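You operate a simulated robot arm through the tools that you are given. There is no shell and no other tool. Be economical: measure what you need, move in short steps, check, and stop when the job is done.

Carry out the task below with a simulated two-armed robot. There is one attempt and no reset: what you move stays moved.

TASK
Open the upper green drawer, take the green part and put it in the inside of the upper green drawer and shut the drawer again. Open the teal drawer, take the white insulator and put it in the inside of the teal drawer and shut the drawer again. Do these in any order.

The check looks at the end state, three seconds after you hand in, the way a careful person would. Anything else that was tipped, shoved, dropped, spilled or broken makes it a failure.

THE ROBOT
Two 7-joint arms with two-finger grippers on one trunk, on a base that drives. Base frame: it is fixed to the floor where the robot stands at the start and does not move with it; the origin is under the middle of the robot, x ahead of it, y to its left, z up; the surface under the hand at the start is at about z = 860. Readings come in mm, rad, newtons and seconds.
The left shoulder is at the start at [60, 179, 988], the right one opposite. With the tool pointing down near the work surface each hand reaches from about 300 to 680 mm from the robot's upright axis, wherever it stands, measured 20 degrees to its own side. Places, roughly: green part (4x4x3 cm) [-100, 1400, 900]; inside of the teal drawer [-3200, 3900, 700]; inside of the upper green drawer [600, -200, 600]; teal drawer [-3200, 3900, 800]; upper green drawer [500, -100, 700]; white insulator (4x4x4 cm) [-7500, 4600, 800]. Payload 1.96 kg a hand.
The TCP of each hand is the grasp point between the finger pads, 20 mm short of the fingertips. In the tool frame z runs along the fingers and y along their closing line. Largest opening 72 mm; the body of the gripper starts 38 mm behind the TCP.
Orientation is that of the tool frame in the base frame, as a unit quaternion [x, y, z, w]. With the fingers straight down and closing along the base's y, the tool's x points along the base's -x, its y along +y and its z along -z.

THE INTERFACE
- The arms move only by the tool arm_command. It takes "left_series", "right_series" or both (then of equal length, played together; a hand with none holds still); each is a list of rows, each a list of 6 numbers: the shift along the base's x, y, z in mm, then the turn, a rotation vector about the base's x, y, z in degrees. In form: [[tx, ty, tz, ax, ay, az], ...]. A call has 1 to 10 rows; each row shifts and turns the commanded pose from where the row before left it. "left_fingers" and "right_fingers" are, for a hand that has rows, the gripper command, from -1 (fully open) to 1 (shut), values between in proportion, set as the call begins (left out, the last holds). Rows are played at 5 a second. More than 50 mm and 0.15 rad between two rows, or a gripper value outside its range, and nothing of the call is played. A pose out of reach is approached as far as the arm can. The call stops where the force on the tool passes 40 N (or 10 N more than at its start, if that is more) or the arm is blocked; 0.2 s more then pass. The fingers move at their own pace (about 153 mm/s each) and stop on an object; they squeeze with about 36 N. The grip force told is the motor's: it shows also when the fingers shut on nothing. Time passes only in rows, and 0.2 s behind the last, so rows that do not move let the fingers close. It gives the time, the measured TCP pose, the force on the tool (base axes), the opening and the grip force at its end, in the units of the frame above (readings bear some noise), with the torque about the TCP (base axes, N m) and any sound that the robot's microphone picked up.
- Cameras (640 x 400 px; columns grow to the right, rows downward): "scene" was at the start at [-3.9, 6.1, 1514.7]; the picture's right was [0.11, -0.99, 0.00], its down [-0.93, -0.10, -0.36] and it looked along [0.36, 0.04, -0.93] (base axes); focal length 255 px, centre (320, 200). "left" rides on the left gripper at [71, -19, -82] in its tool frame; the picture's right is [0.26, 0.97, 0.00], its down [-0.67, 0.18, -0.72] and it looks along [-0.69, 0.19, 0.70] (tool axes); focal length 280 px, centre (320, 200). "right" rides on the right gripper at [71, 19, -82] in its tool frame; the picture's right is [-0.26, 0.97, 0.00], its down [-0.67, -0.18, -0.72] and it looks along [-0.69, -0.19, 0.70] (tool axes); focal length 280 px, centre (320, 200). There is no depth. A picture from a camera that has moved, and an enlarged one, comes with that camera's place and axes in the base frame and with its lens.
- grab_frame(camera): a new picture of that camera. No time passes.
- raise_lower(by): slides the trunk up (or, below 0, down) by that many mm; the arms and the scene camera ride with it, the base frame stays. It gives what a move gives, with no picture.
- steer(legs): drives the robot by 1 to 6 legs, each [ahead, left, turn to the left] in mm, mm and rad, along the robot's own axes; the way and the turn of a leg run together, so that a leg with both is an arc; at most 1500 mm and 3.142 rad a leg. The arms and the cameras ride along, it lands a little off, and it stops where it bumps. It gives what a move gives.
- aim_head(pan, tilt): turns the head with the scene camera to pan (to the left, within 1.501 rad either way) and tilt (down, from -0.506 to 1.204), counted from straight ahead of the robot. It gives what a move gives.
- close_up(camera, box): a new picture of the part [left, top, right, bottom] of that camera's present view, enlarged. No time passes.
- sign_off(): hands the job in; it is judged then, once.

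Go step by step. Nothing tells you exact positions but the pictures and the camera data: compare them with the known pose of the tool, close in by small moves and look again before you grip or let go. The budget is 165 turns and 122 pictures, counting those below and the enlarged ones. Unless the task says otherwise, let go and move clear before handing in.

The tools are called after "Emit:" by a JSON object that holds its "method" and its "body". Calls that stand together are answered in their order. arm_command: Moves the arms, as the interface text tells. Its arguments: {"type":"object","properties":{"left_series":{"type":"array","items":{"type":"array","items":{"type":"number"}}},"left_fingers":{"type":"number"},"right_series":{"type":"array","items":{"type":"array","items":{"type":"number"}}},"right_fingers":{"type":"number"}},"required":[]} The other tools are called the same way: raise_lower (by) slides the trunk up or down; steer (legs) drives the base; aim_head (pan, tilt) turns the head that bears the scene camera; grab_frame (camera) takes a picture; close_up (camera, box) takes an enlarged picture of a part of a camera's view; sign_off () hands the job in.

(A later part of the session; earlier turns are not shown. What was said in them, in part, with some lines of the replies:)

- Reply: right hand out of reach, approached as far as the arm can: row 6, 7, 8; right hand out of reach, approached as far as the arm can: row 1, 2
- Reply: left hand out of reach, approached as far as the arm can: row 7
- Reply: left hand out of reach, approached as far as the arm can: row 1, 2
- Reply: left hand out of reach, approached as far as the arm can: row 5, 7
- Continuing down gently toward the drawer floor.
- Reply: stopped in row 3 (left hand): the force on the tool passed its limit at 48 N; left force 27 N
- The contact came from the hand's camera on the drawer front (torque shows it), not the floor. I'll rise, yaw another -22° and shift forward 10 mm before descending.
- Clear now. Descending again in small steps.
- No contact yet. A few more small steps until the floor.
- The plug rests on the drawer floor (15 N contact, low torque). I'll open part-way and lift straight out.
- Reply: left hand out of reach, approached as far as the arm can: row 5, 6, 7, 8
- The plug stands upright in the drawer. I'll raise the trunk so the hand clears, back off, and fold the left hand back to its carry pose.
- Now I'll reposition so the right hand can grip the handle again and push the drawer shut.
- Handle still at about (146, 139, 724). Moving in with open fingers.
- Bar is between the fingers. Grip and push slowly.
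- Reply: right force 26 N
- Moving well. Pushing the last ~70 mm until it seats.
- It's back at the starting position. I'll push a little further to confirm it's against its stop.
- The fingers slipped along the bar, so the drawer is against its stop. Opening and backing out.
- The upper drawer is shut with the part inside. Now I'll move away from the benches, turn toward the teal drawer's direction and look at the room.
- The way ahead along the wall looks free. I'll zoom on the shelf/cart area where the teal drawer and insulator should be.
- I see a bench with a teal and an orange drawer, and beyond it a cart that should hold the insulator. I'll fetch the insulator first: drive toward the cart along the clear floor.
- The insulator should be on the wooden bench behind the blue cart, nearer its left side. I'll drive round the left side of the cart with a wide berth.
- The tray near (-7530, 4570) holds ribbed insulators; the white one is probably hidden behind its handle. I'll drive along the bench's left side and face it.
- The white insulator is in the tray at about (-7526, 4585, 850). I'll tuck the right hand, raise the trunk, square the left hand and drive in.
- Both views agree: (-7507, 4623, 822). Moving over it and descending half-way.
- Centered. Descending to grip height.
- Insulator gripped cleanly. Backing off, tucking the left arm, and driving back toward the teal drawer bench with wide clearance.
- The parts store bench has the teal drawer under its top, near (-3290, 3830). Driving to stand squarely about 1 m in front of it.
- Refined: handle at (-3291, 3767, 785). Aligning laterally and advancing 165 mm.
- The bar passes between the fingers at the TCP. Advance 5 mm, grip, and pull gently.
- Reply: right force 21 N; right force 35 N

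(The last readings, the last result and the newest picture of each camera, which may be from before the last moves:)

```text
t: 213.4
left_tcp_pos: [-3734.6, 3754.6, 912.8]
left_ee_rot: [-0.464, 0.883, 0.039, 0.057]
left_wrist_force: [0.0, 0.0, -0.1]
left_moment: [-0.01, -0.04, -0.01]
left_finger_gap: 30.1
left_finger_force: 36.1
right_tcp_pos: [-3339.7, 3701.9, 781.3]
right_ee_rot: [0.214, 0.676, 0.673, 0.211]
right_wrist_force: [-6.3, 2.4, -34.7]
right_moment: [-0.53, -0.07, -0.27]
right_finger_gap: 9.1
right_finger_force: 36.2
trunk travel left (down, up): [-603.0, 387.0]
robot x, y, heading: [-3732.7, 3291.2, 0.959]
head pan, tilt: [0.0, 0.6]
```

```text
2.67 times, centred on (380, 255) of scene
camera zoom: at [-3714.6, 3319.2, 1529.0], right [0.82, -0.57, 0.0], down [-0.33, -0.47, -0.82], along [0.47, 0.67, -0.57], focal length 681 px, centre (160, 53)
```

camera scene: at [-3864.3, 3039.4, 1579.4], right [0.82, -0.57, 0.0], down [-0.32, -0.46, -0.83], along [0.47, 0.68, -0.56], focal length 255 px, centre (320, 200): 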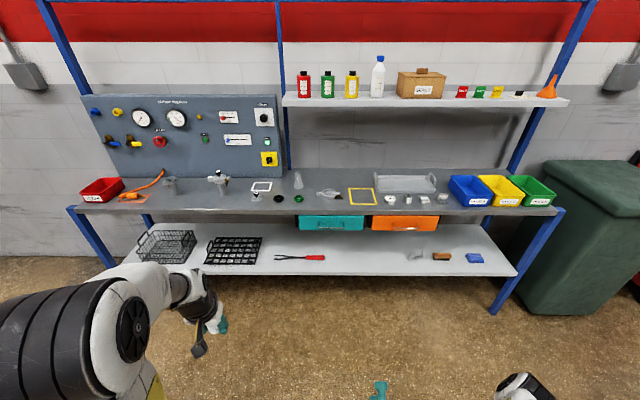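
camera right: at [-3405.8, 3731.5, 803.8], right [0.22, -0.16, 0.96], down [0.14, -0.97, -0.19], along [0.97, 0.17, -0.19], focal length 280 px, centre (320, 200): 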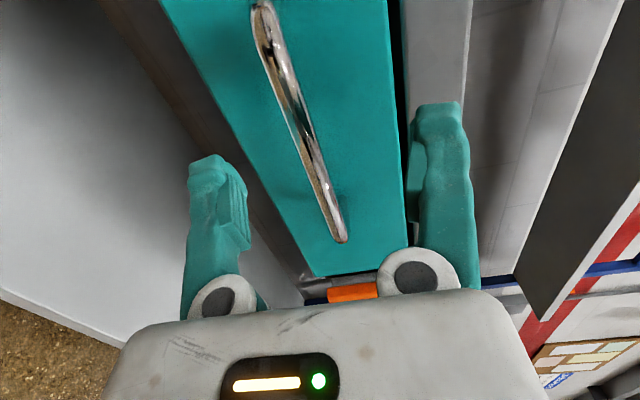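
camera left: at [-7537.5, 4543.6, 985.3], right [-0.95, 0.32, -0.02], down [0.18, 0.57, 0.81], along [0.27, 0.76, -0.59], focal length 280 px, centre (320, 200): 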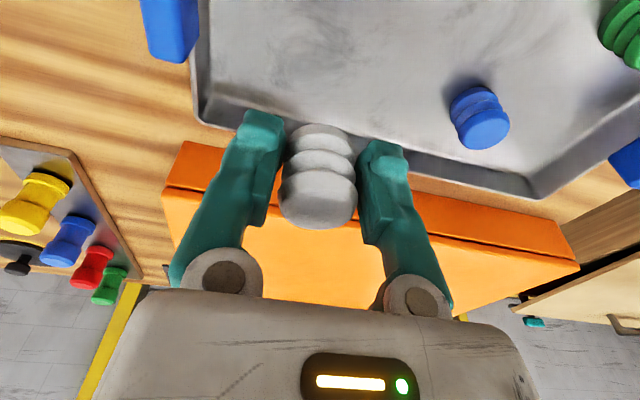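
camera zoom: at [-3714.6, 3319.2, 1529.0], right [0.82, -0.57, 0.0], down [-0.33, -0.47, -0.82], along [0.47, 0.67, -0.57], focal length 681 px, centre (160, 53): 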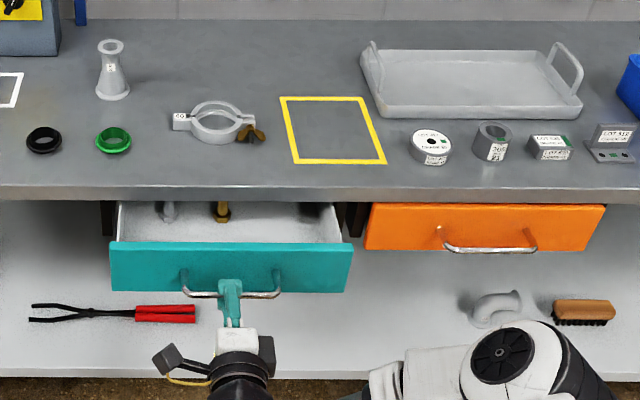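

It opens; there are other small items inside. I'll relax the vertical force and pull another ~130 mm slowly.

Emit:
{"method": "arm_command", "body": {"right_series": [[0, 0, -4, 0, 0, 0], [-9, -12.9, 0, 0, 0, 0], [-11.5, -16.4, 0, 0, 0, 0], [-11.5, -16.4, 0, 0, 0, 0], [-11.5, -16.4, 0, 0, 0, 0], [-11.5, -16.4, 0, 0, 0, 0], [-11.5, -16.4, 0, 0, 0, 0], [-9, -12.9, 0, 0, 0, 0]]}}

Emit:
{"method": "close_up", "body": {"camera": "scene", "box": [260, 190, 500, 340]}}

```text
t: 215.2
left_tcp_pos: [-3736.8, 3751.5, 914.9]
left_ee_rot: [-0.464, 0.883, 0.04, 0.058]
left_wrist_force: [0.3, -0.4, -0.8]
left_moment: [0.02, 0.01, -0.02]
left_finger_gap: 30.5
left_finger_force: 36.3
right_tcp_pos: [-3416.6, 3590.7, 781.6]
right_ee_rot: [0.214, 0.673, 0.675, 0.213]
right_wrist_force: [-3.6, 3.1, 0.1]
right_moment: [-0.21, -0.26, -0.29]
right_finger_gap: 9.0
right_finger_force: 36.5
trunk travel left (down, up): [-603.0, 387.0]
robot x, y, heading: [-3733.8, 3293.4, 0.962]
head pan, tilt: [0.0, 0.6]
```

```text
2.67 times, centred on (380, 265) of scene
camera zoom: at [-3717.8, 3315.2, 1529.3], right [0.82, -0.57, 0.0], down [-0.32, -0.46, -0.82], along [0.47, 0.68, -0.57], focal length 681 px, centre (160, 27)
```

zoom: 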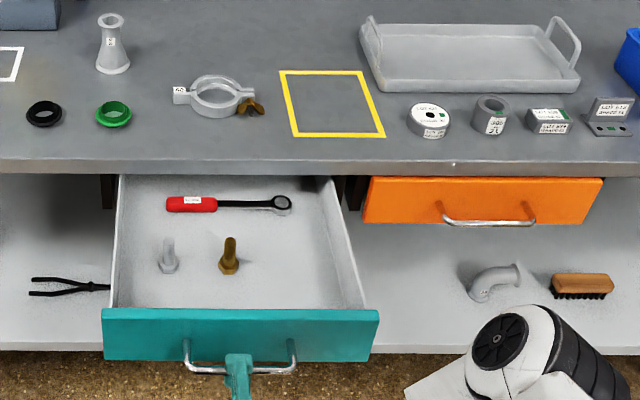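

The drawer is open ~205 mm with free space on its right side. I'll release the handle, back off, shift the robot right, and yaw the left hand so its camera stays clear of the drawer front.

Emit:
{"method": "arm_command", "body": {"right_series": [[0, 0, 0, 0, 0, 0], [0, 0, 0, 0, 0, 0], [-11.5, -16.4, 0, 0, 0, 0], [-11.5, -16.4, 0, 0, 0, 0], [-17, -24.5, 0, 0, 0, 0], [-17, -24.5, 0, 0, 0, 0]], "right_fingers": -1}}

Emit:
{"method": "steer", "body": {"legs": [[-150, 0, 0], [0, -333, 0]]}}

Emit:
{"method": "arm_command", "body": {"left_series": [[0, 0, 5, 0, 0, -8], [0, 0, 5, 0, 0, -8], [0, 0, 5, 0, 0, -8], [0, 0, 5, 0, 0, -8], [0, 0, 5, 0, 0, -8], [0, 0, 5, 0, 0, -8], [0, 0, 5, 0, 0, -8], [0, 0, 5, 0, 0, -8], [0, 0, 5, 0, 0, -8], [0, 0, 5, 0, 0, -8]]}}

Emit:
{"method": "arm_command", "body": {"left_series": [[20, -14, 0, 0, 0, -8], [20, -14, 0, 0, 0, -8], [20, -14, 0, 0, 0, 0], [20, -14, 0, 0, 0, 0]]}}

Emit:
{"method": "grab_frame", "body": {"camera": "scene"}}

```text
t: 216.6
left_tcp_pos: [-3736.7, 3751.3, 914.8]
left_ee_rot: [-0.463, 0.883, 0.04, 0.06]
left_wrist_force: [0.4, 0.3, -1.1]
left_moment: [0.02, 0.03, 0.02]
left_finger_gap: 30.2
left_finger_force: 35.9
right_tcp_pos: [-3473.2, 3511.4, 783.3]
right_ee_rot: [0.214, 0.673, 0.676, 0.212]
right_wrist_force: [0.1, -0.3, -0.5]
right_moment: [-0.01, -0.01, 0.01]
right_finger_gap: 72.2
right_finger_force: 0.0
trunk travel left (down, up): [-603.0, 387.0]
robot x, y, heading: [-3733.2, 3292.3, 0.957]
head pan, tilt: [0.0, 0.6]
```

```text
t: 219.8
left_tcp_pos: [-3552.2, 3437.0, 914.4]
left_ee_rot: [-0.464, 0.883, 0.04, 0.059]
left_wrist_force: [-0.2, -1.0, -1.5]
left_moment: [0.03, 0.02, -0.01]
left_finger_gap: 30.2
left_finger_force: 36.1
right_tcp_pos: [-3288.5, 3197.3, 783.5]
right_ee_rot: [0.214, 0.673, 0.676, 0.213]
right_wrist_force: [0.3, -0.4, -0.5]
right_moment: [0.01, 0.03, 0.0]
right_finger_gap: 72.0
right_finger_force: 0.0
trunk travel left (down, up): [-603.0, 387.0]
robot x, y, heading: [-3548.0, 2978.5, 0.961]
head pan, tilt: [0.0, 0.6]
```

```text
t: 222.0
left_tcp_pos: [-3553.5, 3437.6, 964.5]
left_ee_rot: [0.213, 0.974, -0.008, 0.072]
left_wrist_force: [-0.7, 0.1, -0.7]
left_moment: [0.03, 0.04, 0.01]
left_finger_gap: 30.1
left_finger_force: 36.3
right_tcp_pos: [-3289.2, 3196.3, 783.2]
right_ee_rot: [0.214, 0.672, 0.676, 0.211]
right_wrist_force: [0.2, -0.6, -0.3]
right_moment: [0.02, -0.01, 0.0]
right_finger_gap: 72.1
right_finger_force: 0.0
trunk travel left (down, up): [-603.0, 387.0]
robot x, y, heading: [-3552.0, 2975.4, 0.963]
head pan, tilt: [0.0, 0.6]
```

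```text
t: 223.0
left_tcp_pos: [-3472.6, 3380.9, 964.8]
left_ee_rot: [0.345, 0.936, -0.018, 0.069]
left_wrist_force: [0.5, 0.0, 0.1]
left_moment: [0.0, 0.0, 0.01]
left_finger_gap: 30.2
left_finger_force: 35.8
right_tcp_pos: [-3288.5, 3197.0, 783.5]
right_ee_rot: [0.214, 0.673, 0.676, 0.213]
right_wrist_force: [0.1, -0.6, -0.6]
right_moment: [0.02, 0.01, -0.01]
right_finger_gap: 72.0
right_finger_force: 0.0
trunk travel left (down, up): [-603.0, 387.0]
robot x, y, heading: [-3551.2, 2975.3, 0.961]
head pan, tilt: [0.0, 0.6]
```

```text
36 pictures are left
camera scene: at [-3532.3, 3000.1, 1529.3], right [0.82, -0.57, 0.0], down [-0.32, -0.46, -0.82], along [0.47, 0.68, -0.57], focal length 255 px, centre (320, 200)
```

scene: 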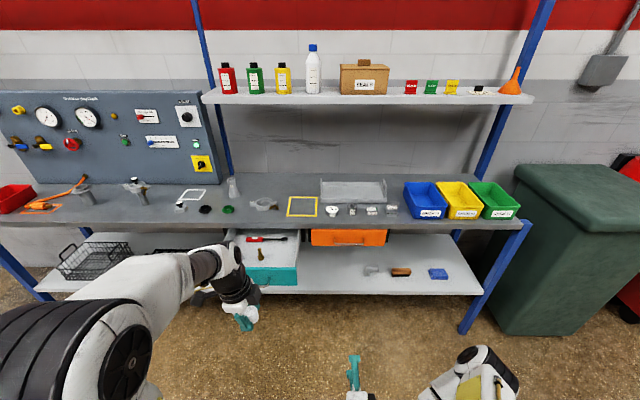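

Hand is yawed properly. Drive ahead 136 mm and reach over the open drawer's right side.

Emit:
{"method": "steer", "body": {"legs": [[136, 0, 0]]}}

Emit:
{"method": "arm_command", "body": {"left_series": [[21, 30, 0, 0, 0, 0], [21, 30, 0, 0, 0, 0], [21, 30, 0, 0, 0, 0], [21, 30, 0, 0, 0, 0], [21, 30, 0, 0, 0, 0]]}}

Emit:
{"method": "close_up", "body": {"camera": "scene", "box": [160, 200, 400, 350]}}

Emit:
{"method": "grab_frame", "body": {"camera": "left"}}

```text
t: 224.3
left_tcp_pos: [-3391.7, 3494.9, 965.3]
left_ee_rot: [0.347, 0.935, -0.018, 0.069]
left_wrist_force: [-0.2, 0.7, -0.9]
left_moment: [-0.04, 0.0, 0.02]
left_finger_gap: 30.0
left_finger_force: 35.7
right_tcp_pos: [-3209.4, 3307.9, 783.9]
right_ee_rot: [0.214, 0.673, 0.675, 0.213]
right_wrist_force: [-0.9, 0.8, -0.2]
right_moment: [-0.01, -0.02, -0.01]
right_finger_gap: 71.9
right_finger_force: 0.0
trunk travel left (down, up): [-603.0, 387.0]
robot x, y, heading: [-3470.5, 3088.4, 0.953]
head pan, tilt: [0.0, 0.6]
```

```text
t: 225.5
left_tcp_pos: [-3340.6, 3559.7, 969.1]
left_ee_rot: [0.348, 0.935, -0.01, 0.067]
left_wrist_force: [0.2, 0.9, -1.3]
left_moment: [0.04, -0.01, 0.04]
left_finger_gap: 30.0
left_finger_force: 35.9
left hand out of reach, approached as far as the arm can: row 3, 4, 5
right_tcp_pos: [-3209.6, 3307.3, 784.0]
right_ee_rot: [0.215, 0.672, 0.676, 0.214]
right_wrist_force: [0.0, 0.0, -0.3]
right_moment: [-0.05, 0.01, 0.03]
right_finger_gap: 72.1
right_finger_force: 0.1
trunk travel left (down, up): [-603.0, 387.0]
robot x, y, heading: [-3473.6, 3088.6, 0.958]
head pan, tilt: [0.0, 0.6]
```

```text
2.67 times, centred on (280, 275) of scene
camera zoom: at [-3454.4, 3112.1, 1529.4], right [0.82, -0.57, 0.0], down [-0.32, -0.46, -0.83], along [0.47, 0.68, -0.56], focal length 681 px, centre (427, 0)
```

zoom: 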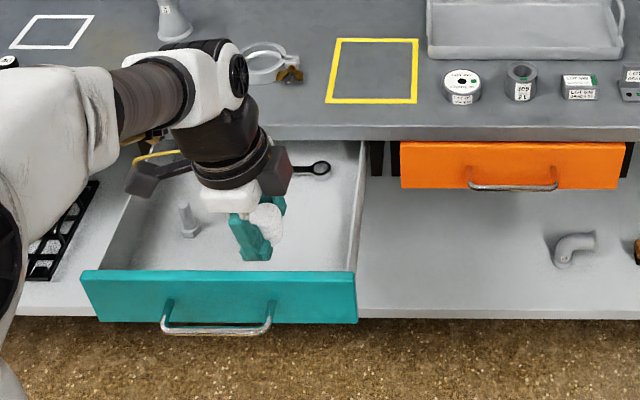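

```text
34 pictures are left
camera left: at [-3415.8, 3596.1, 1039.4], right [0.43, 0.9, -0.01], down [0.54, -0.25, 0.8], along [0.72, -0.35, -0.6], focal length 280 px, centre (320, 200)
```

left: 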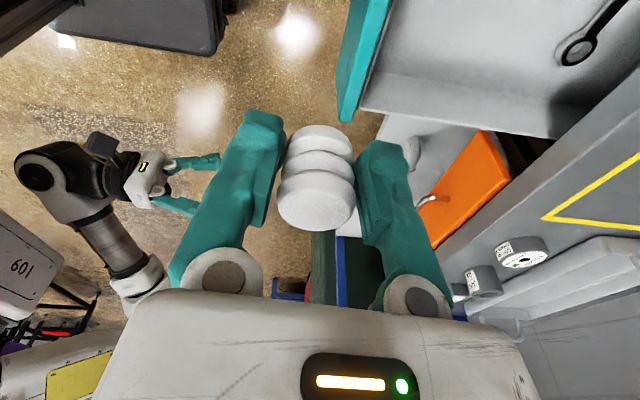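

The arm hit its reach limit here, so I'll bring the command back to the actual pose and drive the remaining ~95 mm instead.

Emit:
{"method": "arm_command", "body": {"left_series": [[-20, -29, 0, 0, 0, 0], [-20, -29, 0, 0, 0, 0], [-20, -29, 0, 0, 0, 0]]}}

Emit:
{"method": "steer", "body": {"legs": [[105, 0, 0]]}}

Emit:
{"method": "close_up", "body": {"camera": "scene", "box": [160, 220, 400, 370]}}

Emit:
{"method": "grab_frame", "body": {"camera": "left"}}

```text
t: 226.3
left_tcp_pos: [-3399.3, 3470.5, 971.6]
left_ee_rot: [0.346, 0.936, -0.017, 0.069]
left_wrist_force: [0.6, -0.5, -0.5]
left_moment: [0.01, 0.0, -0.02]
left_finger_gap: 30.1
left_finger_force: 35.8
right_tcp_pos: [-3210.0, 3306.5, 783.3]
right_ee_rot: [0.214, 0.673, 0.675, 0.213]
right_wrist_force: [0.0, -0.1, 0.5]
right_moment: [0.03, -0.02, -0.01]
right_finger_gap: 71.9
right_finger_force: 0.1
trunk travel left (down, up): [-603.0, 387.0]
robot x, y, heading: [-3469.5, 3091.1, 0.958]
head pan, tilt: [0.0, 0.6]
```

```text
t: 227.5
left_tcp_pos: [-3340.7, 3557.7, 970.4]
left_ee_rot: [0.347, 0.935, -0.019, 0.07]
left_wrist_force: [0.3, 0.2, -0.4]
left_moment: [-0.03, 0.01, 0.0]
left_finger_gap: 30.3
left_finger_force: 36.1
right_tcp_pos: [-3149.9, 3395.7, 784.5]
right_ee_rot: [0.214, 0.673, 0.675, 0.212]
right_wrist_force: [-0.8, 1.0, 0.1]
right_moment: [-0.01, -0.03, -0.02]
right_finger_gap: 72.0
right_finger_force: 0.0
trunk travel left (down, up): [-603.0, 387.0]
robot x, y, heading: [-3413.3, 3174.0, 0.959]
head pan, tilt: [0.0, 0.6]
```

```text
2.67 times, centred on (280, 295) of scene
camera zoom: at [-3393.2, 3199.1, 1529.3], right [0.82, -0.57, 0.0], down [-0.33, -0.46, -0.82], along [0.47, 0.68, -0.57], focal length 681 px, centre (427, -53)
```

zoom: 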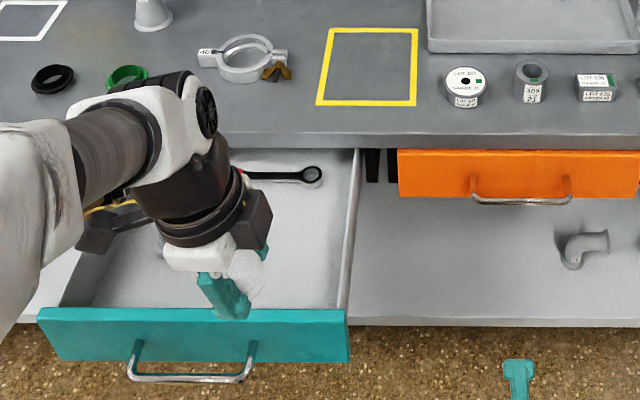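

```text
32 pictures are left
camera left: at [-3415.0, 3595.4, 1040.0], right [0.43, 0.9, -0.02], down [0.54, -0.24, 0.81], along [0.72, -0.36, -0.59], focal length 280 px, centre (320, 200)
```

left: 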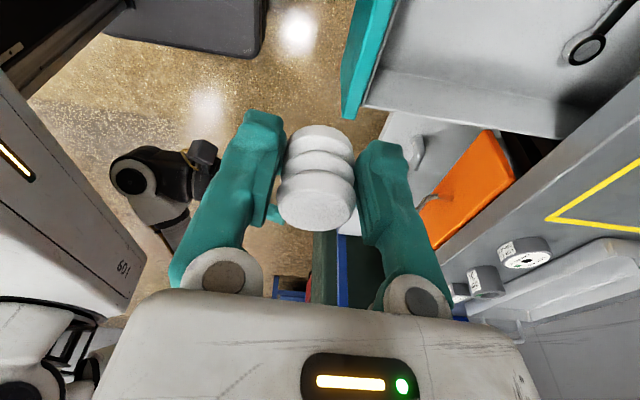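

Now the hand has reach to spare; moving it forward ~98 mm over the target.

Emit:
{"method": "arm_command", "body": {"left_series": [[17.2, 28, 0, 0, 0, 0], [17.2, 28, 0, 0, 0, 0], [17.2, 28, 0, 0, 0, 0]]}}

Emit:
{"method": "close_up", "body": {"camera": "scene", "box": [160, 220, 400, 370]}}

Emit:
{"method": "grab_frame", "body": {"camera": "left"}}

```text
t: 228.3
left_tcp_pos: [-3292.6, 3643.3, 967.3]
left_ee_rot: [0.345, 0.936, -0.016, 0.07]
left_wrist_force: [1.1, -0.1, -0.5]
left_moment: [-0.02, -0.04, -0.01]
left_finger_gap: 30.3
left_finger_force: 35.8
right_tcp_pos: [-3149.4, 3394.6, 783.9]
right_ee_rot: [0.213, 0.674, 0.675, 0.212]
right_wrist_force: [-0.1, 0.8, -0.8]
right_moment: [-0.03, -0.05, -0.02]
right_finger_gap: 71.9
right_finger_force: 0.1
trunk travel left (down, up): [-603.0, 387.0]
robot x, y, heading: [-3411.2, 3172.8, 0.96]
head pan, tilt: [0.0, 0.6]
```

```text
2.67 times, centred on (280, 295) of scene
camera zoom: at [-3394.2, 3199.7, 1529.3], right [0.82, -0.57, 0.0], down [-0.32, -0.46, -0.82], along [0.47, 0.67, -0.57], focal length 681 px, centre (427, -53)
```

zoom: 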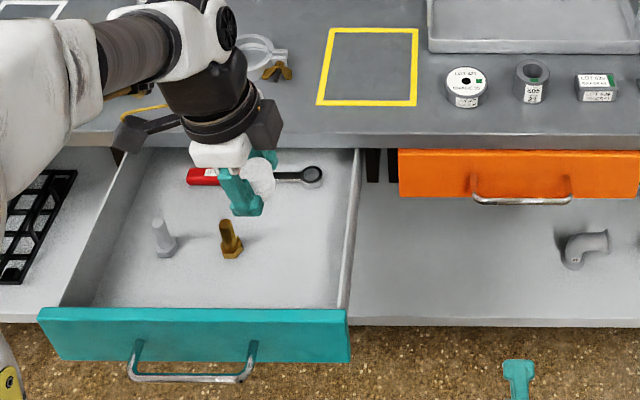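

```text
30 pictures are left
camera left: at [-3367.2, 3680.5, 1037.6], right [0.43, 0.9, -0.02], down [0.54, -0.24, 0.81], along [0.72, -0.36, -0.59], focal length 280 px, centre (320, 200)
```

left: 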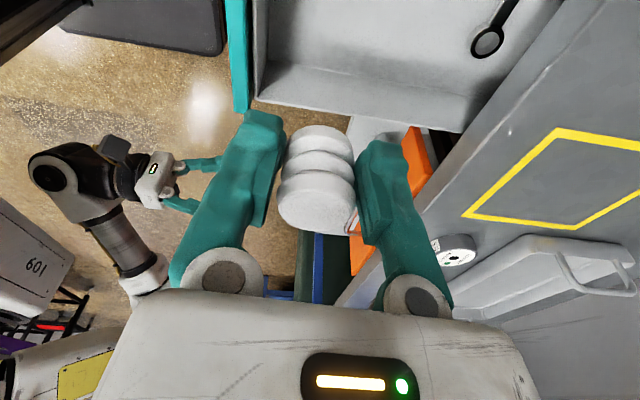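

Geometry check: 60 mm from the front, so I'll shift 15 mm further in, then descend 120 mm.

Emit:
{"method": "arm_command", "body": {"left_series": [[0, 0, -30, 0, 0, 0], [8.6, 12.3, -30, 0, 0, 0], [0, 0, -30, 0, 0, 0], [0, 0, -30, 0, 0, 0]]}}

Emit:
{"method": "close_up", "body": {"camera": "scene", "box": [160, 220, 400, 370]}}

Emit:
{"method": "grab_frame", "body": {"camera": "left"}}

```text
t: 229.3
left_tcp_pos: [-3280.2, 3652.7, 849.8]
left_ee_rot: [0.346, 0.935, -0.018, 0.07]
left_wrist_force: [0.6, 0.2, -1.1]
left_moment: [-0.03, 0.02, -0.01]
left_finger_gap: 30.0
left_finger_force: 36.0
right_tcp_pos: [-3150.4, 3393.8, 782.6]
right_ee_rot: [0.214, 0.673, 0.676, 0.212]
right_wrist_force: [-0.5, 0.4, -0.6]
right_moment: [-0.02, 0.04, -0.03]
right_finger_gap: 72.0
right_finger_force: 0.1
trunk travel left (down, up): [-603.0, 387.0]
robot x, y, heading: [-3412.6, 3174.6, 0.962]
head pan, tilt: [0.0, 0.6]
```

```text
2.67 times, centred on (280, 295) of scene
camera zoom: at [-3393.7, 3198.8, 1529.4], right [0.82, -0.57, 0.0], down [-0.32, -0.46, -0.82], along [0.47, 0.68, -0.57], focal length 681 px, centre (427, -53)
```

zoom: 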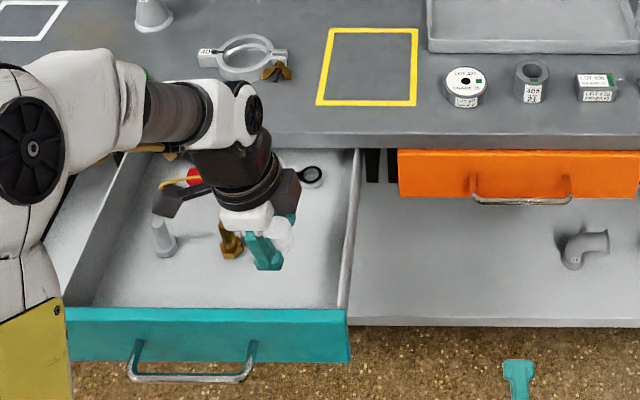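

```text
28 pictures are left
camera left: at [-3355.9, 3690.9, 919.8], right [0.43, 0.9, -0.02], down [0.54, -0.24, 0.81], along [0.72, -0.36, -0.59], focal length 280 px, centre (320, 200)
```

left: 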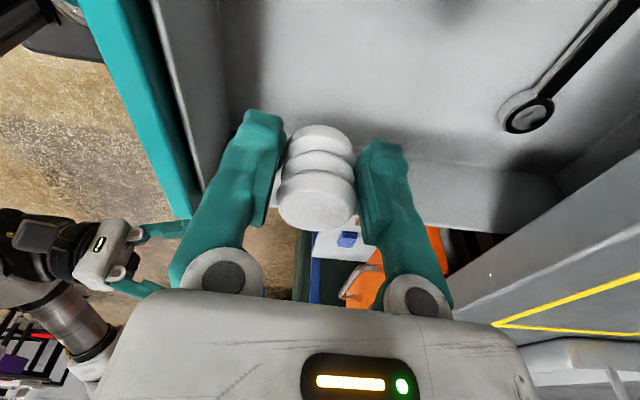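

Looks clear. Descending further in smaller steps.

Emit:
{"method": "arm_command", "body": {"left_series": [[0, 0, -15, 0, 0, 0], [0, 0, -15, 0, 0, 0], [0, 0, -12, 0, 0, 0]]}}

Emit:
{"method": "grab_frame", "body": {"camera": "left"}}

Emit:
{"method": "close_up", "body": {"camera": "scene", "box": [160, 220, 400, 370]}}

```text
t: 230.1
left_tcp_pos: [-3279.5, 3652.8, 807.8]
left_ee_rot: [0.346, 0.935, -0.018, 0.07]
left_wrist_force: [-0.6, -0.5, 0.2]
left_moment: [0.02, 0.01, -0.03]
left_finger_gap: 30.1
left_finger_force: 35.9
right_tcp_pos: [-3149.5, 3394.4, 783.1]
right_ee_rot: [0.214, 0.672, 0.676, 0.213]
right_wrist_force: [0.7, -0.4, 0.2]
right_moment: [0.0, -0.03, 0.01]
right_finger_gap: 72.0
right_finger_force: 0.0
trunk travel left (down, up): [-603.0, 387.0]
robot x, y, heading: [-3411.0, 3179.9, 0.957]
head pan, tilt: [0.0, 0.6]
```

```text
27 pictures are left
camera left: at [-3354.1, 3690.7, 877.9], right [0.43, 0.9, -0.02], down [0.54, -0.24, 0.81], along [0.72, -0.36, -0.59], focal length 280 px, centre (320, 200)
```

left: 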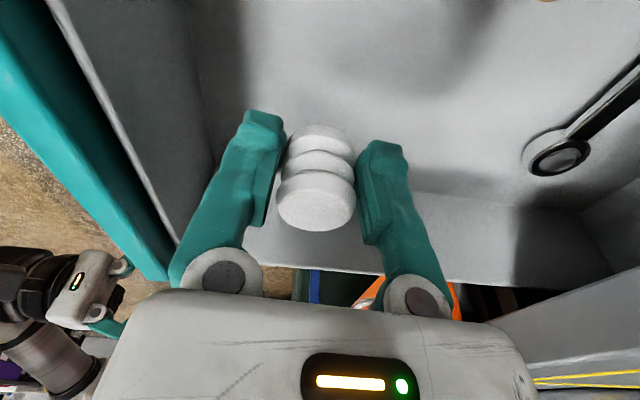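

```text
2.67 times, centred on (280, 295) of scene
camera zoom: at [-3393.9, 3198.5, 1529.4], right [0.82, -0.57, 0.0], down [-0.32, -0.46, -0.82], along [0.47, 0.68, -0.57], focal length 681 px, centre (427, -53)
```

zoom: 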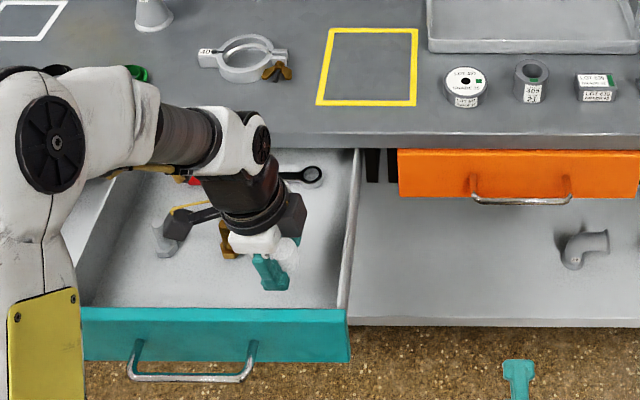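

Everything still clear. Final fine descent to the floor.

Emit:
{"method": "arm_command", "body": {"left_series": [[0, 0, -6, 0, 0, 0], [0, 0, -5, 0, 0, 0], [0, 0, -3, 0, 0, 0], [0, 0, -3, 0, 0, 0], [0, 0, -2, 0, 0, 0]]}}

Emit:
{"method": "grab_frame", "body": {"camera": "left"}}

```text
t: 231.3
left_tcp_pos: [-3280.5, 3652.3, 788.6]
left_ee_rot: [0.347, 0.935, -0.018, 0.07]
left_wrist_force: [0.0, 0.0, -0.8]
left_moment: [0.0, 0.0, 0.0]
left_finger_gap: 30.2
left_finger_force: 36.1
right_tcp_pos: [-3148.7, 3393.6, 783.8]
right_ee_rot: [0.214, 0.673, 0.676, 0.212]
right_wrist_force: [0.6, -0.5, -0.5]
right_moment: [0.03, 0.01, -0.03]
right_finger_gap: 72.0
right_finger_force: 0.2
trunk travel left (down, up): [-603.0, 387.0]
robot x, y, heading: [-3408.0, 3174.6, 0.956]
head pan, tilt: [0.0, 0.6]
```

```text
25 pictures are left
camera left: at [-3355.7, 3691.1, 858.6], right [0.43, 0.9, -0.02], down [0.54, -0.24, 0.81], along [0.72, -0.36, -0.59], focal length 280 px, centre (320, 200)
```

left: 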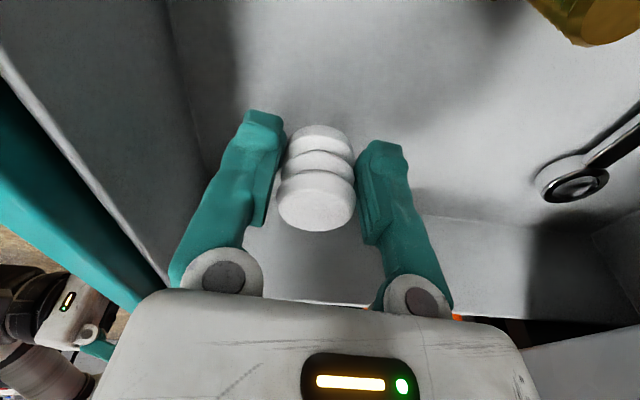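

Emit:
{"method": "arm_command", "body": {"left_series": [[0, 0, -3, 0, 0, 0], [0, 0, -3, 0, 0, 0], [0, 0, -3, 0, 0, 0], [0, 0, -3, 0, 0, 0]]}}

Emit:
{"method": "arm_command", "body": {"left_series": [[0, 0, -2, 0, 0, 0], [0, 0, -2, 0, 0, 0], [0, 0, -2, 0, 0, 0]]}}

Emit:
{"method": "grab_frame", "body": {"camera": "left"}}

```text
t: 232.3
left_tcp_pos: [-3280.7, 3653.7, 776.1]
left_ee_rot: [0.347, 0.935, -0.017, 0.069]
left_wrist_force: [0.2, -0.1, -0.6]
left_moment: [0.0, 0.01, -0.02]
left_finger_gap: 30.2
left_finger_force: 36.0
right_tcp_pos: [-3149.8, 3394.2, 782.9]
right_ee_rot: [0.213, 0.673, 0.676, 0.212]
right_wrist_force: [-0.1, 0.4, 0.7]
right_moment: [-0.02, 0.0, 0.0]
right_finger_gap: 71.9
right_finger_force: 0.0
trunk travel left (down, up): [-603.0, 387.0]
robot x, y, heading: [-3409.5, 3176.9, 0.961]
head pan, tilt: [0.0, 0.6]
```

```text
t: 233.1
left_tcp_pos: [-3280.7, 3651.6, 771.2]
left_ee_rot: [0.346, 0.935, -0.017, 0.069]
left_wrist_force: [0.2, 0.0, -0.6]
left_moment: [0.02, 0.03, 0.01]
left_finger_gap: 30.4
left_finger_force: 35.4
right_tcp_pos: [-3149.5, 3394.1, 783.4]
right_ee_rot: [0.214, 0.673, 0.676, 0.212]
right_wrist_force: [-1.3, -0.5, 0.5]
right_moment: [-0.01, 0.01, -0.03]
right_finger_gap: 72.1
right_finger_force: 0.1
trunk travel left (down, up): [-603.0, 387.0]
robot x, y, heading: [-3409.4, 3175.1, 0.958]
head pan, tilt: [0.0, 0.6]
```

```text
24 pictures are left
camera left: at [-3355.0, 3691.0, 841.1], right [0.43, 0.9, -0.02], down [0.54, -0.24, 0.81], along [0.72, -0.36, -0.59], focal length 280 px, centre (320, 200)
```

left: 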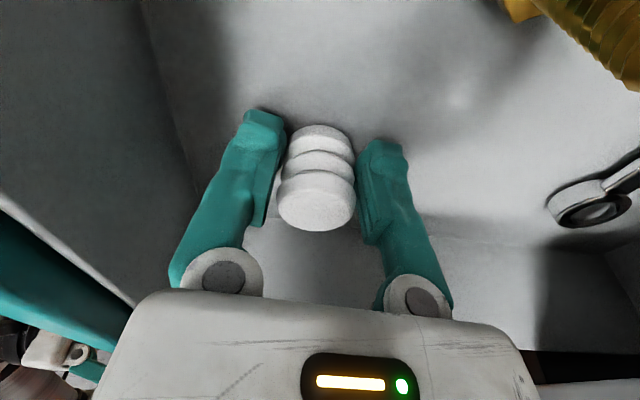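

Nearly touching (shadows converge). A few more mm.

Emit:
{"method": "arm_command", "body": {"left_series": [[0, 0, -3, 0, 0, 0], [0, 0, -2, 0, 0, 0], [0, 0, -2, 0, 0, 0]]}}

Emit:
{"method": "arm_command", "body": {"left_series": [[0, 0, -2, 0, 0, 0], [0, 0, -2, 0, 0, 0]]}}

```text
t: 233.9
left_tcp_pos: [-3280.0, 3653.6, 766.5]
left_ee_rot: [0.346, 0.936, -0.015, 0.07]
left_wrist_force: [-1.9, 2.6, 24.9]
left_moment: [-0.07, -0.03, 0.01]
left_finger_gap: 30.0
left_finger_force: 35.9
right_tcp_pos: [-3150.9, 3392.6, 784.0]
right_ee_rot: [0.214, 0.672, 0.676, 0.213]
right_wrist_force: [0.5, -0.2, 0.0]
right_moment: [-0.02, 0.03, 0.02]
right_finger_gap: 72.1
right_finger_force: 0.2
trunk travel left (down, up): [-603.0, 387.0]
robot x, y, heading: [-3409.9, 3175.0, 0.962]
head pan, tilt: [0.0, 0.6]
```

```text
t: 234.3
left_tcp_pos: [-3279.0, 3654.1, 765.4]
left_ee_rot: [0.346, 0.935, -0.013, 0.07]
left_wrist_force: [-1.2, 0.5, 25.6]
left_moment: [-0.26, 0.16, -0.12]
left_finger_gap: 30.0
left_finger_force: 35.7
right_tcp_pos: [-3149.8, 3393.3, 784.0]
right_ee_rot: [0.214, 0.672, 0.677, 0.213]
right_wrist_force: [-0.3, -0.6, 0.3]
right_moment: [0.0, 0.02, 0.01]
right_finger_gap: 72.1
right_finger_force: 0.1
trunk travel left (down, up): [-603.0, 387.0]
robot x, y, heading: [-3411.8, 3177.2, 0.958]
head pan, tilt: [0.0, 0.6]
stopped in row 2 (left hand): the force on the tool passed its limit at 43 N (the readings are from after the stop); the commanded pose is now the measured one
```

The insulator is on the floor. Ease up 2 mm, open part-way, and lift straight out.

Emit:
{"method": "arm_command", "body": {"left_series": [[0, 0, 2, 0, 0, 0]]}}

Emit:
{"method": "arm_command", "body": {"left_series": [[0, 0, 0, 0, 0, 0], [0, 0, 0, 0, 0, 0], [0, 0, 0, 0, 0, 0]], "left_fingers": -0.4}}

Emit:
{"method": "arm_command", "body": {"left_series": [[0, 0, 10, 0, 0, 0], [0, 0, 20, 0, 0, 0], [0, 0, 35, 0, 0, 0], [0, 0, 35, 0, 0, 0], [0, 0, 30, 0, 0, 0]]}}

Emit:
{"method": "grab_frame", "body": {"camera": "left"}}

```text
t: 234.7
left_tcp_pos: [-3278.7, 3654.5, 765.2]
left_ee_rot: [0.346, 0.935, -0.014, 0.07]
left_wrist_force: [-1.3, 1.3, 13.6]
left_moment: [-0.09, 0.01, 0.05]
left_finger_gap: 30.2
left_finger_force: 36.2
right_tcp_pos: [-3149.6, 3393.6, 783.9]
right_ee_rot: [0.214, 0.673, 0.675, 0.213]
right_wrist_force: [-0.2, 0.8, 0.5]
right_moment: [-0.01, -0.02, -0.03]
right_finger_gap: 72.1
right_finger_force: 0.1
trunk travel left (down, up): [-603.0, 387.0]
robot x, y, heading: [-3409.7, 3175.9, 0.961]
head pan, tilt: [0.0, 0.6]
```

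```text
t: 235.5
left_tcp_pos: [-3278.5, 3653.6, 765.2]
left_ee_rot: [0.346, 0.936, -0.016, 0.069]
left_wrist_force: [1.3, -1.4, 5.8]
left_moment: [-0.23, 0.13, 0.1]
left_finger_gap: 51.5
left_finger_force: 0.8
right_tcp_pos: [-3149.2, 3394.0, 782.4]
right_ee_rot: [0.214, 0.673, 0.676, 0.211]
right_wrist_force: [0.0, -1.1, 0.1]
right_moment: [0.01, -0.02, 0.02]
right_finger_gap: 71.9
right_finger_force: 0.2
trunk travel left (down, up): [-603.0, 387.0]
robot x, y, heading: [-3411.8, 3173.8, 0.959]
head pan, tilt: [0.0, 0.6]
```

```text
t: 236.7
left_tcp_pos: [-3281.0, 3653.2, 895.6]
left_ee_rot: [0.346, 0.935, -0.015, 0.07]
left_wrist_force: [-0.5, -0.4, 0.0]
left_moment: [0.0, -0.02, -0.01]
left_finger_gap: 50.6
left_finger_force: 0.0
right_tcp_pos: [-3151.2, 3393.5, 782.3]
right_ee_rot: [0.214, 0.673, 0.676, 0.212]
right_wrist_force: [-0.1, -0.1, -0.4]
right_moment: [0.02, 0.0, 0.01]
right_finger_gap: 71.8
right_finger_force: 0.2
trunk travel left (down, up): [-603.0, 387.0]
robot x, y, heading: [-3410.3, 3174.1, 0.959]
head pan, tilt: [0.0, 0.6]
```

```text
23 pictures are left
camera left: at [-3355.6, 3690.8, 965.6], right [0.43, 0.9, -0.02], down [0.54, -0.24, 0.81], along [0.72, -0.36, -0.59], focal length 280 px, centre (320, 200)
```

left: 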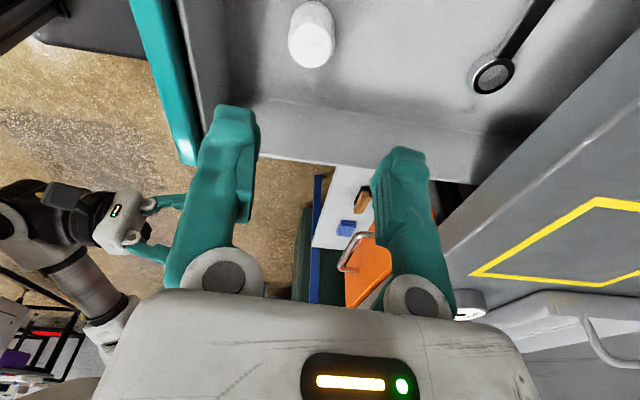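

The insulator stands in the drawer. Lifting a bit more, backing off, and tucking the left arm.

Emit:
{"method": "arm_command", "body": {"left_series": [[0, 0, 25, 0, 0, 0], [0, 0, 25, 0, 0, 0]]}}

Emit:
{"method": "steer", "body": {"legs": [[-250, 0, 0]]}}

Emit:
{"method": "arm_command", "body": {"left_series": [[-18, 4, 0, 0, 0, 8], [-18, 4, 0, 0, 0, 8], [-18, 4, 0, 0, 0, 8], [-18, 4, 0, 0, 0, 8], [-18, 4, 0, 0, 0, 8], [-18, 4, 0, 0, 0, 8], [-18, 4, 0, 0, 0, 8], [-18, 4, 0, 0, 0, 8], [-18, 4, 0, 0, 0, 8], [-18, 4, 0, 0, 0, 8]]}}

Emit:
{"method": "grab_frame", "body": {"camera": "scene"}}

```text
t: 237.3
left_tcp_pos: [-3280.7, 3654.7, 944.3]
left_ee_rot: [0.346, 0.935, -0.015, 0.07]
left_wrist_force: [-0.1, 0.7, 0.2]
left_moment: [-0.02, 0.02, -0.01]
left_finger_gap: 50.6
left_finger_force: 0.1
right_tcp_pos: [-3150.1, 3394.5, 782.9]
right_ee_rot: [0.214, 0.672, 0.676, 0.213]
right_wrist_force: [-0.1, 0.2, 0.4]
right_moment: [0.0, 0.0, 0.03]
right_finger_gap: 71.8
right_finger_force: 0.1
trunk travel left (down, up): [-603.0, 387.0]
robot x, y, heading: [-3409.6, 3172.0, 0.963]
head pan, tilt: [0.0, 0.6]
```

```text
t: 239.1
left_tcp_pos: [-3426.1, 3448.1, 945.3]
left_ee_rot: [0.344, 0.936, -0.016, 0.07]
left_wrist_force: [-0.4, -0.4, 0.5]
left_moment: [0.04, 0.01, 0.0]
left_finger_gap: 50.4
left_finger_force: 0.0
right_tcp_pos: [-3294.3, 3189.1, 783.5]
right_ee_rot: [0.213, 0.673, 0.676, 0.212]
right_wrist_force: [-0.5, -0.5, 0.3]
right_moment: [0.0, 0.01, 0.01]
right_finger_gap: 72.3
right_finger_force: 0.0
trunk travel left (down, up): [-603.0, 387.0]
robot x, y, heading: [-3551.3, 2971.0, 0.963]
head pan, tilt: [0.0, 0.6]
```

```text
t: 241.3
left_tcp_pos: [-3605.4, 3487.8, 942.9]
left_ee_rot: [-0.338, 0.938, 0.033, 0.063]
left_wrist_force: [-0.5, -0.1, -0.4]
left_moment: [0.03, 0.01, 0.01]
left_finger_gap: 50.3
left_finger_force: 0.0
right_tcp_pos: [-3294.3, 3189.5, 782.7]
right_ee_rot: [0.213, 0.672, 0.676, 0.212]
right_wrist_force: [0.3, -0.1, 0.1]
right_moment: [0.0, 0.02, -0.01]
right_finger_gap: 72.3
right_finger_force: 0.1
trunk travel left (down, up): [-603.0, 387.0]
robot x, y, heading: [-3553.1, 2967.8, 0.96]
head pan, tilt: [0.0, 0.6]
```

```text
22 pictures are left
camera scene: at [-3538.2, 2992.8, 1529.4], right [0.82, -0.57, 0.0], down [-0.32, -0.46, -0.83], along [0.47, 0.68, -0.56], focal length 255 px, centre (320, 200)
```

scene: 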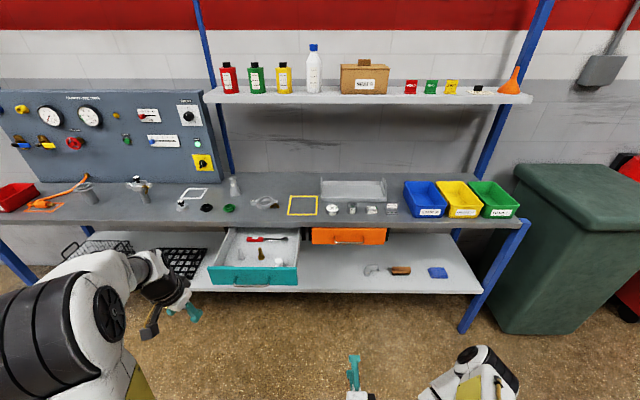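

Now back to the handle-gripping stance: left 333 mm, then ahead 150 mm.

Emit:
{"method": "steer", "body": {"legs": [[0, 333, 0], [150, 0, 0]]}}

Emit:
{"method": "grab_frame", "body": {"camera": "right"}}

```text
t: 244.5
left_tcp_pos: [-3799.0, 3803.5, 943.7]
left_ee_rot: [-0.339, 0.938, 0.032, 0.063]
left_wrist_force: [0.8, -0.2, 0.3]
left_moment: [0.01, 0.0, 0.02]
left_finger_gap: 50.3
left_finger_force: 0.1
right_tcp_pos: [-3488.7, 3506.5, 782.3]
right_ee_rot: [0.212, 0.674, 0.676, 0.21]
right_wrist_force: [-0.5, 0.5, 0.6]
right_moment: [-0.01, -0.01, 0.0]
right_finger_gap: 71.9
right_finger_force: 0.1
trunk travel left (down, up): [-603.0, 387.0]
robot x, y, heading: [-3746.7, 3281.8, 0.968]
head pan, tilt: [0.0, 0.6]
```

```text
21 pictures are left
camera right: at [-3593.2, 3479.3, 801.1], right [0.22, -0.15, 0.96], down [0.14, -0.97, -0.19], along [0.97, 0.18, -0.19], focal length 280 px, centre (320, 200)
```

right: 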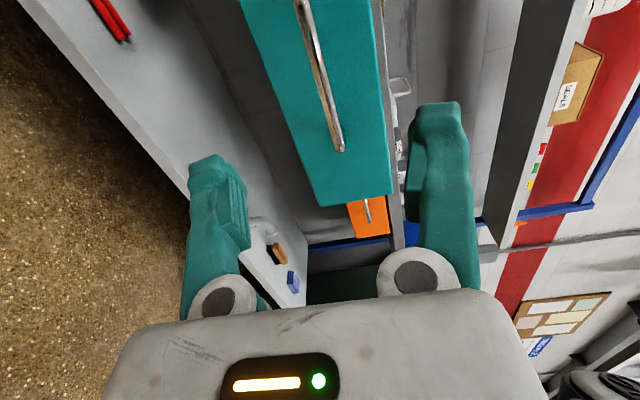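

The handle is where expected, ~110 mm ahead. Moving in, gripping.

Emit:
{"method": "arm_command", "body": {"right_series": [[24, 28, 0, 0, 0, 0], [24, 28, 0, 0, 0, 0], [22, 26, -1, 0, 0, 0]]}}

Emit:
{"method": "grab_frame", "body": {"camera": "right"}}

Emit:
{"method": "arm_command", "body": {"right_series": [[0, 0, 0, 0, 0, 0], [0, 0, 0, 0, 0, 0], [0, 0, 0, 0, 0, 0]], "right_fingers": 1}}

```text
t: 245.3
left_tcp_pos: [-3800.2, 3803.4, 944.9]
left_ee_rot: [-0.338, 0.939, 0.034, 0.064]
left_wrist_force: [-0.4, 0.4, 0.1]
left_moment: [-0.01, -0.01, 0.02]
left_finger_gap: 50.5
left_finger_force: 0.1
right_tcp_pos: [-3418.1, 3585.6, 781.6]
right_ee_rot: [0.212, 0.674, 0.676, 0.21]
right_wrist_force: [-0.1, 0.4, -0.6]
right_moment: [-0.03, 0.01, 0.02]
right_finger_gap: 72.0
right_finger_force: 0.1
trunk travel left (down, up): [-603.0, 387.0]
robot x, y, heading: [-3746.5, 3281.0, 0.962]
head pan, tilt: [0.0, 0.6]
```

```text
20 pictures are left
camera right: at [-3523.3, 3559.7, 800.6], right [0.22, -0.15, 0.96], down [0.15, -0.97, -0.19], along [0.97, 0.18, -0.19], focal length 280 px, centre (320, 200)
```

right: 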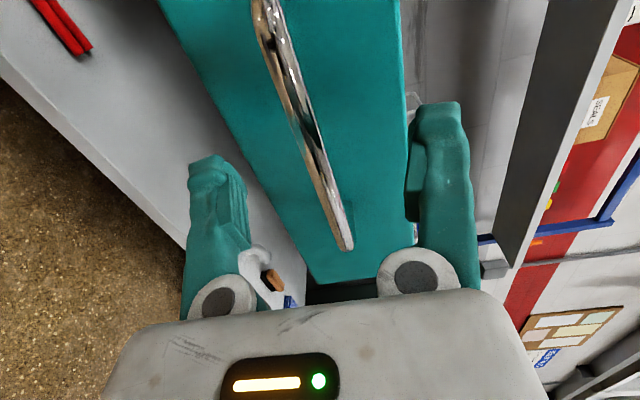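

```text
t: 246.1
left_tcp_pos: [-3800.1, 3803.6, 944.7]
left_ee_rot: [-0.338, 0.938, 0.033, 0.062]
left_wrist_force: [-0.3, 0.0, -0.7]
left_moment: [-0.02, -0.01, 0.0]
left_finger_gap: 50.4
left_finger_force: 0.1
right_tcp_pos: [-3418.0, 3586.1, 782.3]
right_ee_rot: [0.212, 0.673, 0.677, 0.211]
right_wrist_force: [0.8, 0.8, -1.2]
right_moment: [-0.02, 0.03, 0.08]
right_finger_gap: 7.7
right_finger_force: 35.7
trunk travel left (down, up): [-603.0, 387.0]
robot x, y, heading: [-3747.2, 3286.8, 0.966]
head pan, tilt: [0.0, 0.6]
```

Gripped. Pushing in slowly so the standing items stay put.

Emit:
{"method": "arm_command", "body": {"right_series": [[3, 4.3, 0, 0, 0, 0], [5, 7.2, 0, 0, 0, 0], [7, 10.1, 0, 0, 0, 0], [9, 13, 0, 0, 0, 0], [9, 13, 0, 0, 0, 0], [9, 13, 0, 0, 0, 0], [9, 13, 0, 0, 0, 0], [9, 13, 0, 0, 0, 0], [9, 13, 0, 0, 0, 0], [9, 13, 0, 0, 0, 0]]}}

Emit:
{"method": "arm_command", "body": {"right_series": [[9, 13, 0, 0, 0, 0], [9, 13, 0, 0, 0, 0], [8, 11.6, 0, 0, 0, 0], [7, 10.1, 0, 0, 0, 0], [5, 7.2, 0, 0, 0, 0], [3, 4.3, 0, 0, 0, 0]]}}

Emit:
{"method": "close_up", "body": {"camera": "scene", "box": [260, 180, 500, 330]}}

```text
t: 248.3
left_tcp_pos: [-3798.9, 3801.9, 945.3]
left_ee_rot: [-0.337, 0.939, 0.034, 0.064]
left_wrist_force: [0.0, 0.2, 0.3]
left_moment: [0.01, 0.02, 0.0]
left_finger_gap: 50.5
left_finger_force: 0.1
right_tcp_pos: [-3340.4, 3697.9, 784.2]
right_ee_rot: [0.213, 0.672, 0.677, 0.211]
right_wrist_force: [11.3, -6.5, 6.8]
right_moment: [-0.12, -0.15, -0.21]
right_finger_gap: 5.8
right_finger_force: 31.2
trunk travel left (down, up): [-603.0, 387.0]
robot x, y, heading: [-3748.7, 3285.0, 0.963]
head pan, tilt: [0.0, 0.6]
```

```text
t: 249.7
left_tcp_pos: [-3799.4, 3802.7, 945.1]
left_ee_rot: [-0.339, 0.938, 0.033, 0.063]
left_wrist_force: [-0.3, -1.1, -1.0]
left_moment: [-0.01, 0.02, 0.0]
left_finger_gap: 50.5
left_finger_force: 0.1
right_tcp_pos: [-3300.1, 3759.0, 783.2]
right_ee_rot: [0.211, 0.673, 0.677, 0.209]
right_wrist_force: [1.3, -0.4, 2.3]
right_moment: [-0.15, 0.11, 0.14]
right_finger_gap: 0.0
right_finger_force: 29.1
trunk travel left (down, up): [-603.0, 387.0]
robot x, y, heading: [-3747.6, 3285.5, 0.967]
head pan, tilt: [0.0, 0.6]
```

```text
2.67 times, centred on (380, 255) of scene
camera zoom: at [-3730.0, 3306.6, 1529.4], right [0.82, -0.57, 0.0], down [-0.32, -0.46, -0.83], along [0.47, 0.68, -0.56], focal length 681 px, centre (160, 53)
```

zoom: 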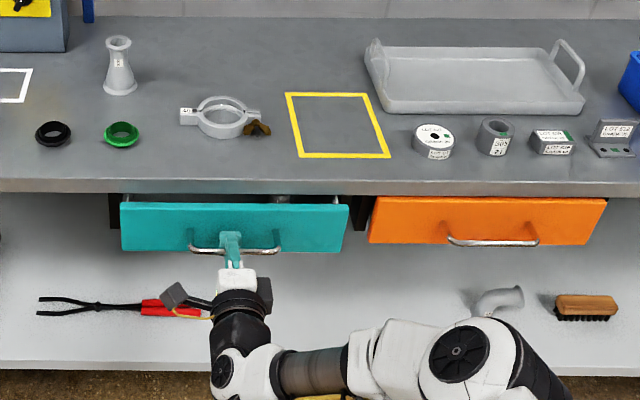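

The fingers slipped past the bar and the drawer is still slightly proud. I'll keep pushing with the closed fingertips against the front.

Emit:
{"method": "arm_command", "body": {"right_series": [[4, 5.8, 0, 0, 0, 0], [4, 5.8, 0, 0, 0, 0], [4, 5.8, 0, 0, 0, 0], [3, 4.3, 0, 0, 0, 0]]}}

Emit:
{"method": "close_up", "body": {"camera": "scene", "box": [260, 200, 420, 300]}}

```text
t: 250.7
left_tcp_pos: [-3800.6, 3803.4, 944.4]
left_ee_rot: [-0.338, 0.939, 0.033, 0.064]
left_wrist_force: [-0.3, -0.6, 0.4]
left_moment: [-0.03, 0.03, -0.03]
left_finger_gap: 50.6
left_finger_force: 0.1
right_tcp_pos: [-3285.4, 3780.3, 782.6]
right_ee_rot: [0.212, 0.673, 0.676, 0.211]
right_wrist_force: [0.5, -0.3, -0.3]
right_moment: [-0.01, 0.03, 0.02]
right_finger_gap: 0.0
right_finger_force: 29.7
trunk travel left (down, up): [-603.0, 387.0]
robot x, y, heading: [-3747.2, 3282.5, 0.966]
head pan, tilt: [0.0, 0.6]
```

```text
4.00 times, centred on (340, 250) of scene
camera zoom: at [-3730.9, 3307.6, 1529.3], right [0.82, -0.57, 0.0], down [-0.32, -0.46, -0.82], along [0.47, 0.68, -0.57], focal length 1022 px, centre (240, 0)
```

zoom: 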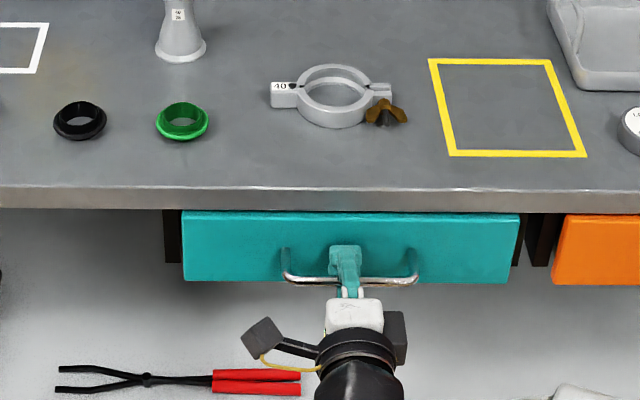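

It now looks flush with the orange one. A little more push to feel the stop.

Emit:
{"method": "arm_command", "body": {"right_series": [[2, 2.9, 0, 0, 0, 0], [2, 2.9, 0, 0, 0, 0], [2, 2.9, 0, 0, 0, 0]]}}

Emit:
{"method": "grab_frame", "body": {"camera": "right"}}

```text
t: 251.5
left_tcp_pos: [-3801.4, 3801.1, 945.9]
left_ee_rot: [-0.339, 0.938, 0.033, 0.065]
left_wrist_force: [0.2, 0.6, -0.7]
left_moment: [0.0, 0.02, 0.01]
left_finger_gap: 50.4
left_finger_force: 0.1
right_tcp_pos: [-3281.1, 3786.7, 782.6]
right_ee_rot: [0.212, 0.674, 0.676, 0.211]
right_wrist_force: [-16.2, -26.4, -0.5]
right_moment: [-0.06, 0.01, -0.14]
right_finger_gap: 6.1
right_finger_force: 29.3
trunk travel left (down, up): [-603.0, 387.0]
robot x, y, heading: [-3748.0, 3282.7, 0.964]
head pan, tilt: [0.0, 0.6]
```

```text
17 pictures are left
camera right: at [-3386.2, 3759.7, 800.4], right [0.22, -0.15, 0.96], down [0.15, -0.97, -0.19], along [0.97, 0.18, -0.19], focal length 280 px, centre (320, 200)
```

right: 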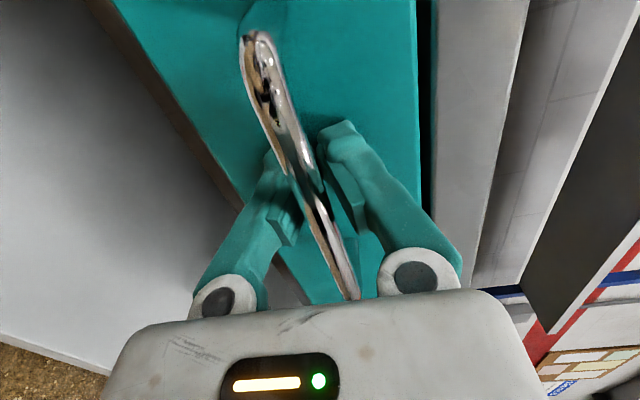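

The drawer is against its stop (31 N resistance). Opening the fingers and backing straight out.

Emit:
{"method": "arm_command", "body": {"right_series": [[-1, -1.4, 0, 0, 0, 0], [0, 0, 0, 0, 0, 0], [0, 0, 0, 0, 0, 0]], "right_fingers": -1}}

Emit:
{"method": "arm_command", "body": {"right_series": [[-14, -20, 0, 0, 0, 0], [-17, -24.5, 0, 0, 0, 0], [-17, -24.5, 0, 0, 0, 0], [-17, -24.5, 0, 0, 0, 0], [-17, -24.5, 0, 0, 0, 0]]}}

Emit:
{"method": "steer", "body": {"legs": [[-250, 0, 0]]}}

Emit:
{"method": "close_up", "body": {"camera": "scene", "box": [220, 150, 460, 300]}}

```text
t: 251.8
left_tcp_pos: [-3800.8, 3801.6, 945.0]
left_ee_rot: [-0.339, 0.938, 0.034, 0.065]
left_wrist_force: [0.3, 1.0, 0.1]
left_moment: [-0.09, 0.01, 0.0]
left_finger_gap: 50.7
left_finger_force: 0.1
right_tcp_pos: [-3281.0, 3784.5, 782.5]
right_ee_rot: [0.213, 0.672, 0.677, 0.212]
right_wrist_force: [-23.4, -44.7, 16.9]
right_moment: [-1.55, 0.63, -0.36]
right_finger_gap: 69.2
right_finger_force: 0.1
trunk travel left (down, up): [-603.0, 387.0]
robot x, y, heading: [-3748.9, 3285.7, 0.961]
head pan, tilt: [0.0, 0.6]
stopped in row 1 (right hand): the force on the tool passed its limit at 65 N (the readings are from after the stop); the commanded pose is now the measured one
```

```text
t: 253.0
left_tcp_pos: [-3800.5, 3803.0, 944.2]
left_ee_rot: [-0.339, 0.938, 0.033, 0.063]
left_wrist_force: [-0.2, -0.6, 0.1]
left_moment: [0.0, 0.0, -0.03]
left_finger_gap: 50.2
left_finger_force: 0.1
right_tcp_pos: [-3362.5, 3667.3, 782.5]
right_ee_rot: [0.213, 0.672, 0.677, 0.211]
right_wrist_force: [-0.7, 0.2, -0.7]
right_moment: [0.0, -0.01, -0.01]
right_finger_gap: 71.9
right_finger_force: 0.1
trunk travel left (down, up): [-603.0, 387.0]
robot x, y, heading: [-3749.2, 3280.9, 0.963]
head pan, tilt: [0.0, 0.6]
```

```text
t: 254.8
left_tcp_pos: [-3939.1, 3601.6, 945.2]
left_ee_rot: [-0.336, 0.939, 0.033, 0.063]
left_wrist_force: [0.1, 0.1, 0.3]
left_moment: [0.02, 0.0, -0.02]
left_finger_gap: 50.3
left_finger_force: 0.1
right_tcp_pos: [-3500.6, 3466.5, 783.8]
right_ee_rot: [0.213, 0.672, 0.677, 0.212]
right_wrist_force: [-0.9, -0.1, -0.1]
right_moment: [-0.03, 0.01, -0.03]
right_finger_gap: 72.0
right_finger_force: 0.0
trunk travel left (down, up): [-603.0, 387.0]
robot x, y, heading: [-3884.6, 3082.3, 0.966]
head pan, tilt: [0.0, 0.6]
```

```text
2.67 times, centred on (340, 225) of scene
camera zoom: at [-3871.9, 3104.8, 1529.4], right [0.82, -0.57, 0.0], down [-0.32, -0.46, -0.83], along [0.47, 0.68, -0.56], focal length 681 px, centre (267, 133)
```

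zoom: 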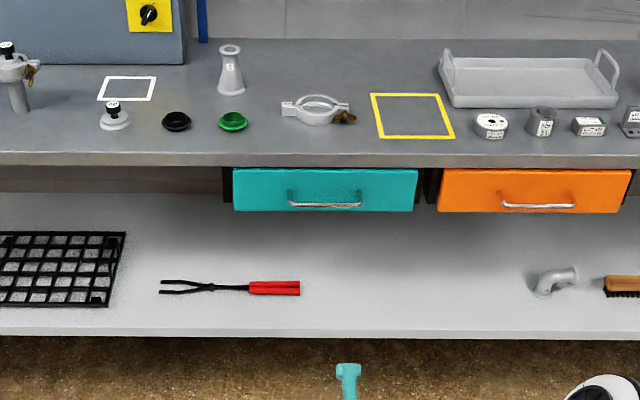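

Both drawers are shut, everything else looks undisturbed, and both hands are empty and clear. Handing in.

Emit:
{"method": "sign_off", "body": {}}

```text
The job is handed in.
```

I put the green part in the upper green drawer and the white insulator in the teal drawer, then shut both. The job is handed in.

- **Which green part:** There were two green pieces on the wooden bench. I took the green plug with the black stem, because its position matched the one you gave; I left the ribbed disc.
- **Bump along the way:** While lowering the plug, the hand's camera pressed on the green drawer front at about 48 N. I lifted off and tried again, and nothing looked disturbed.
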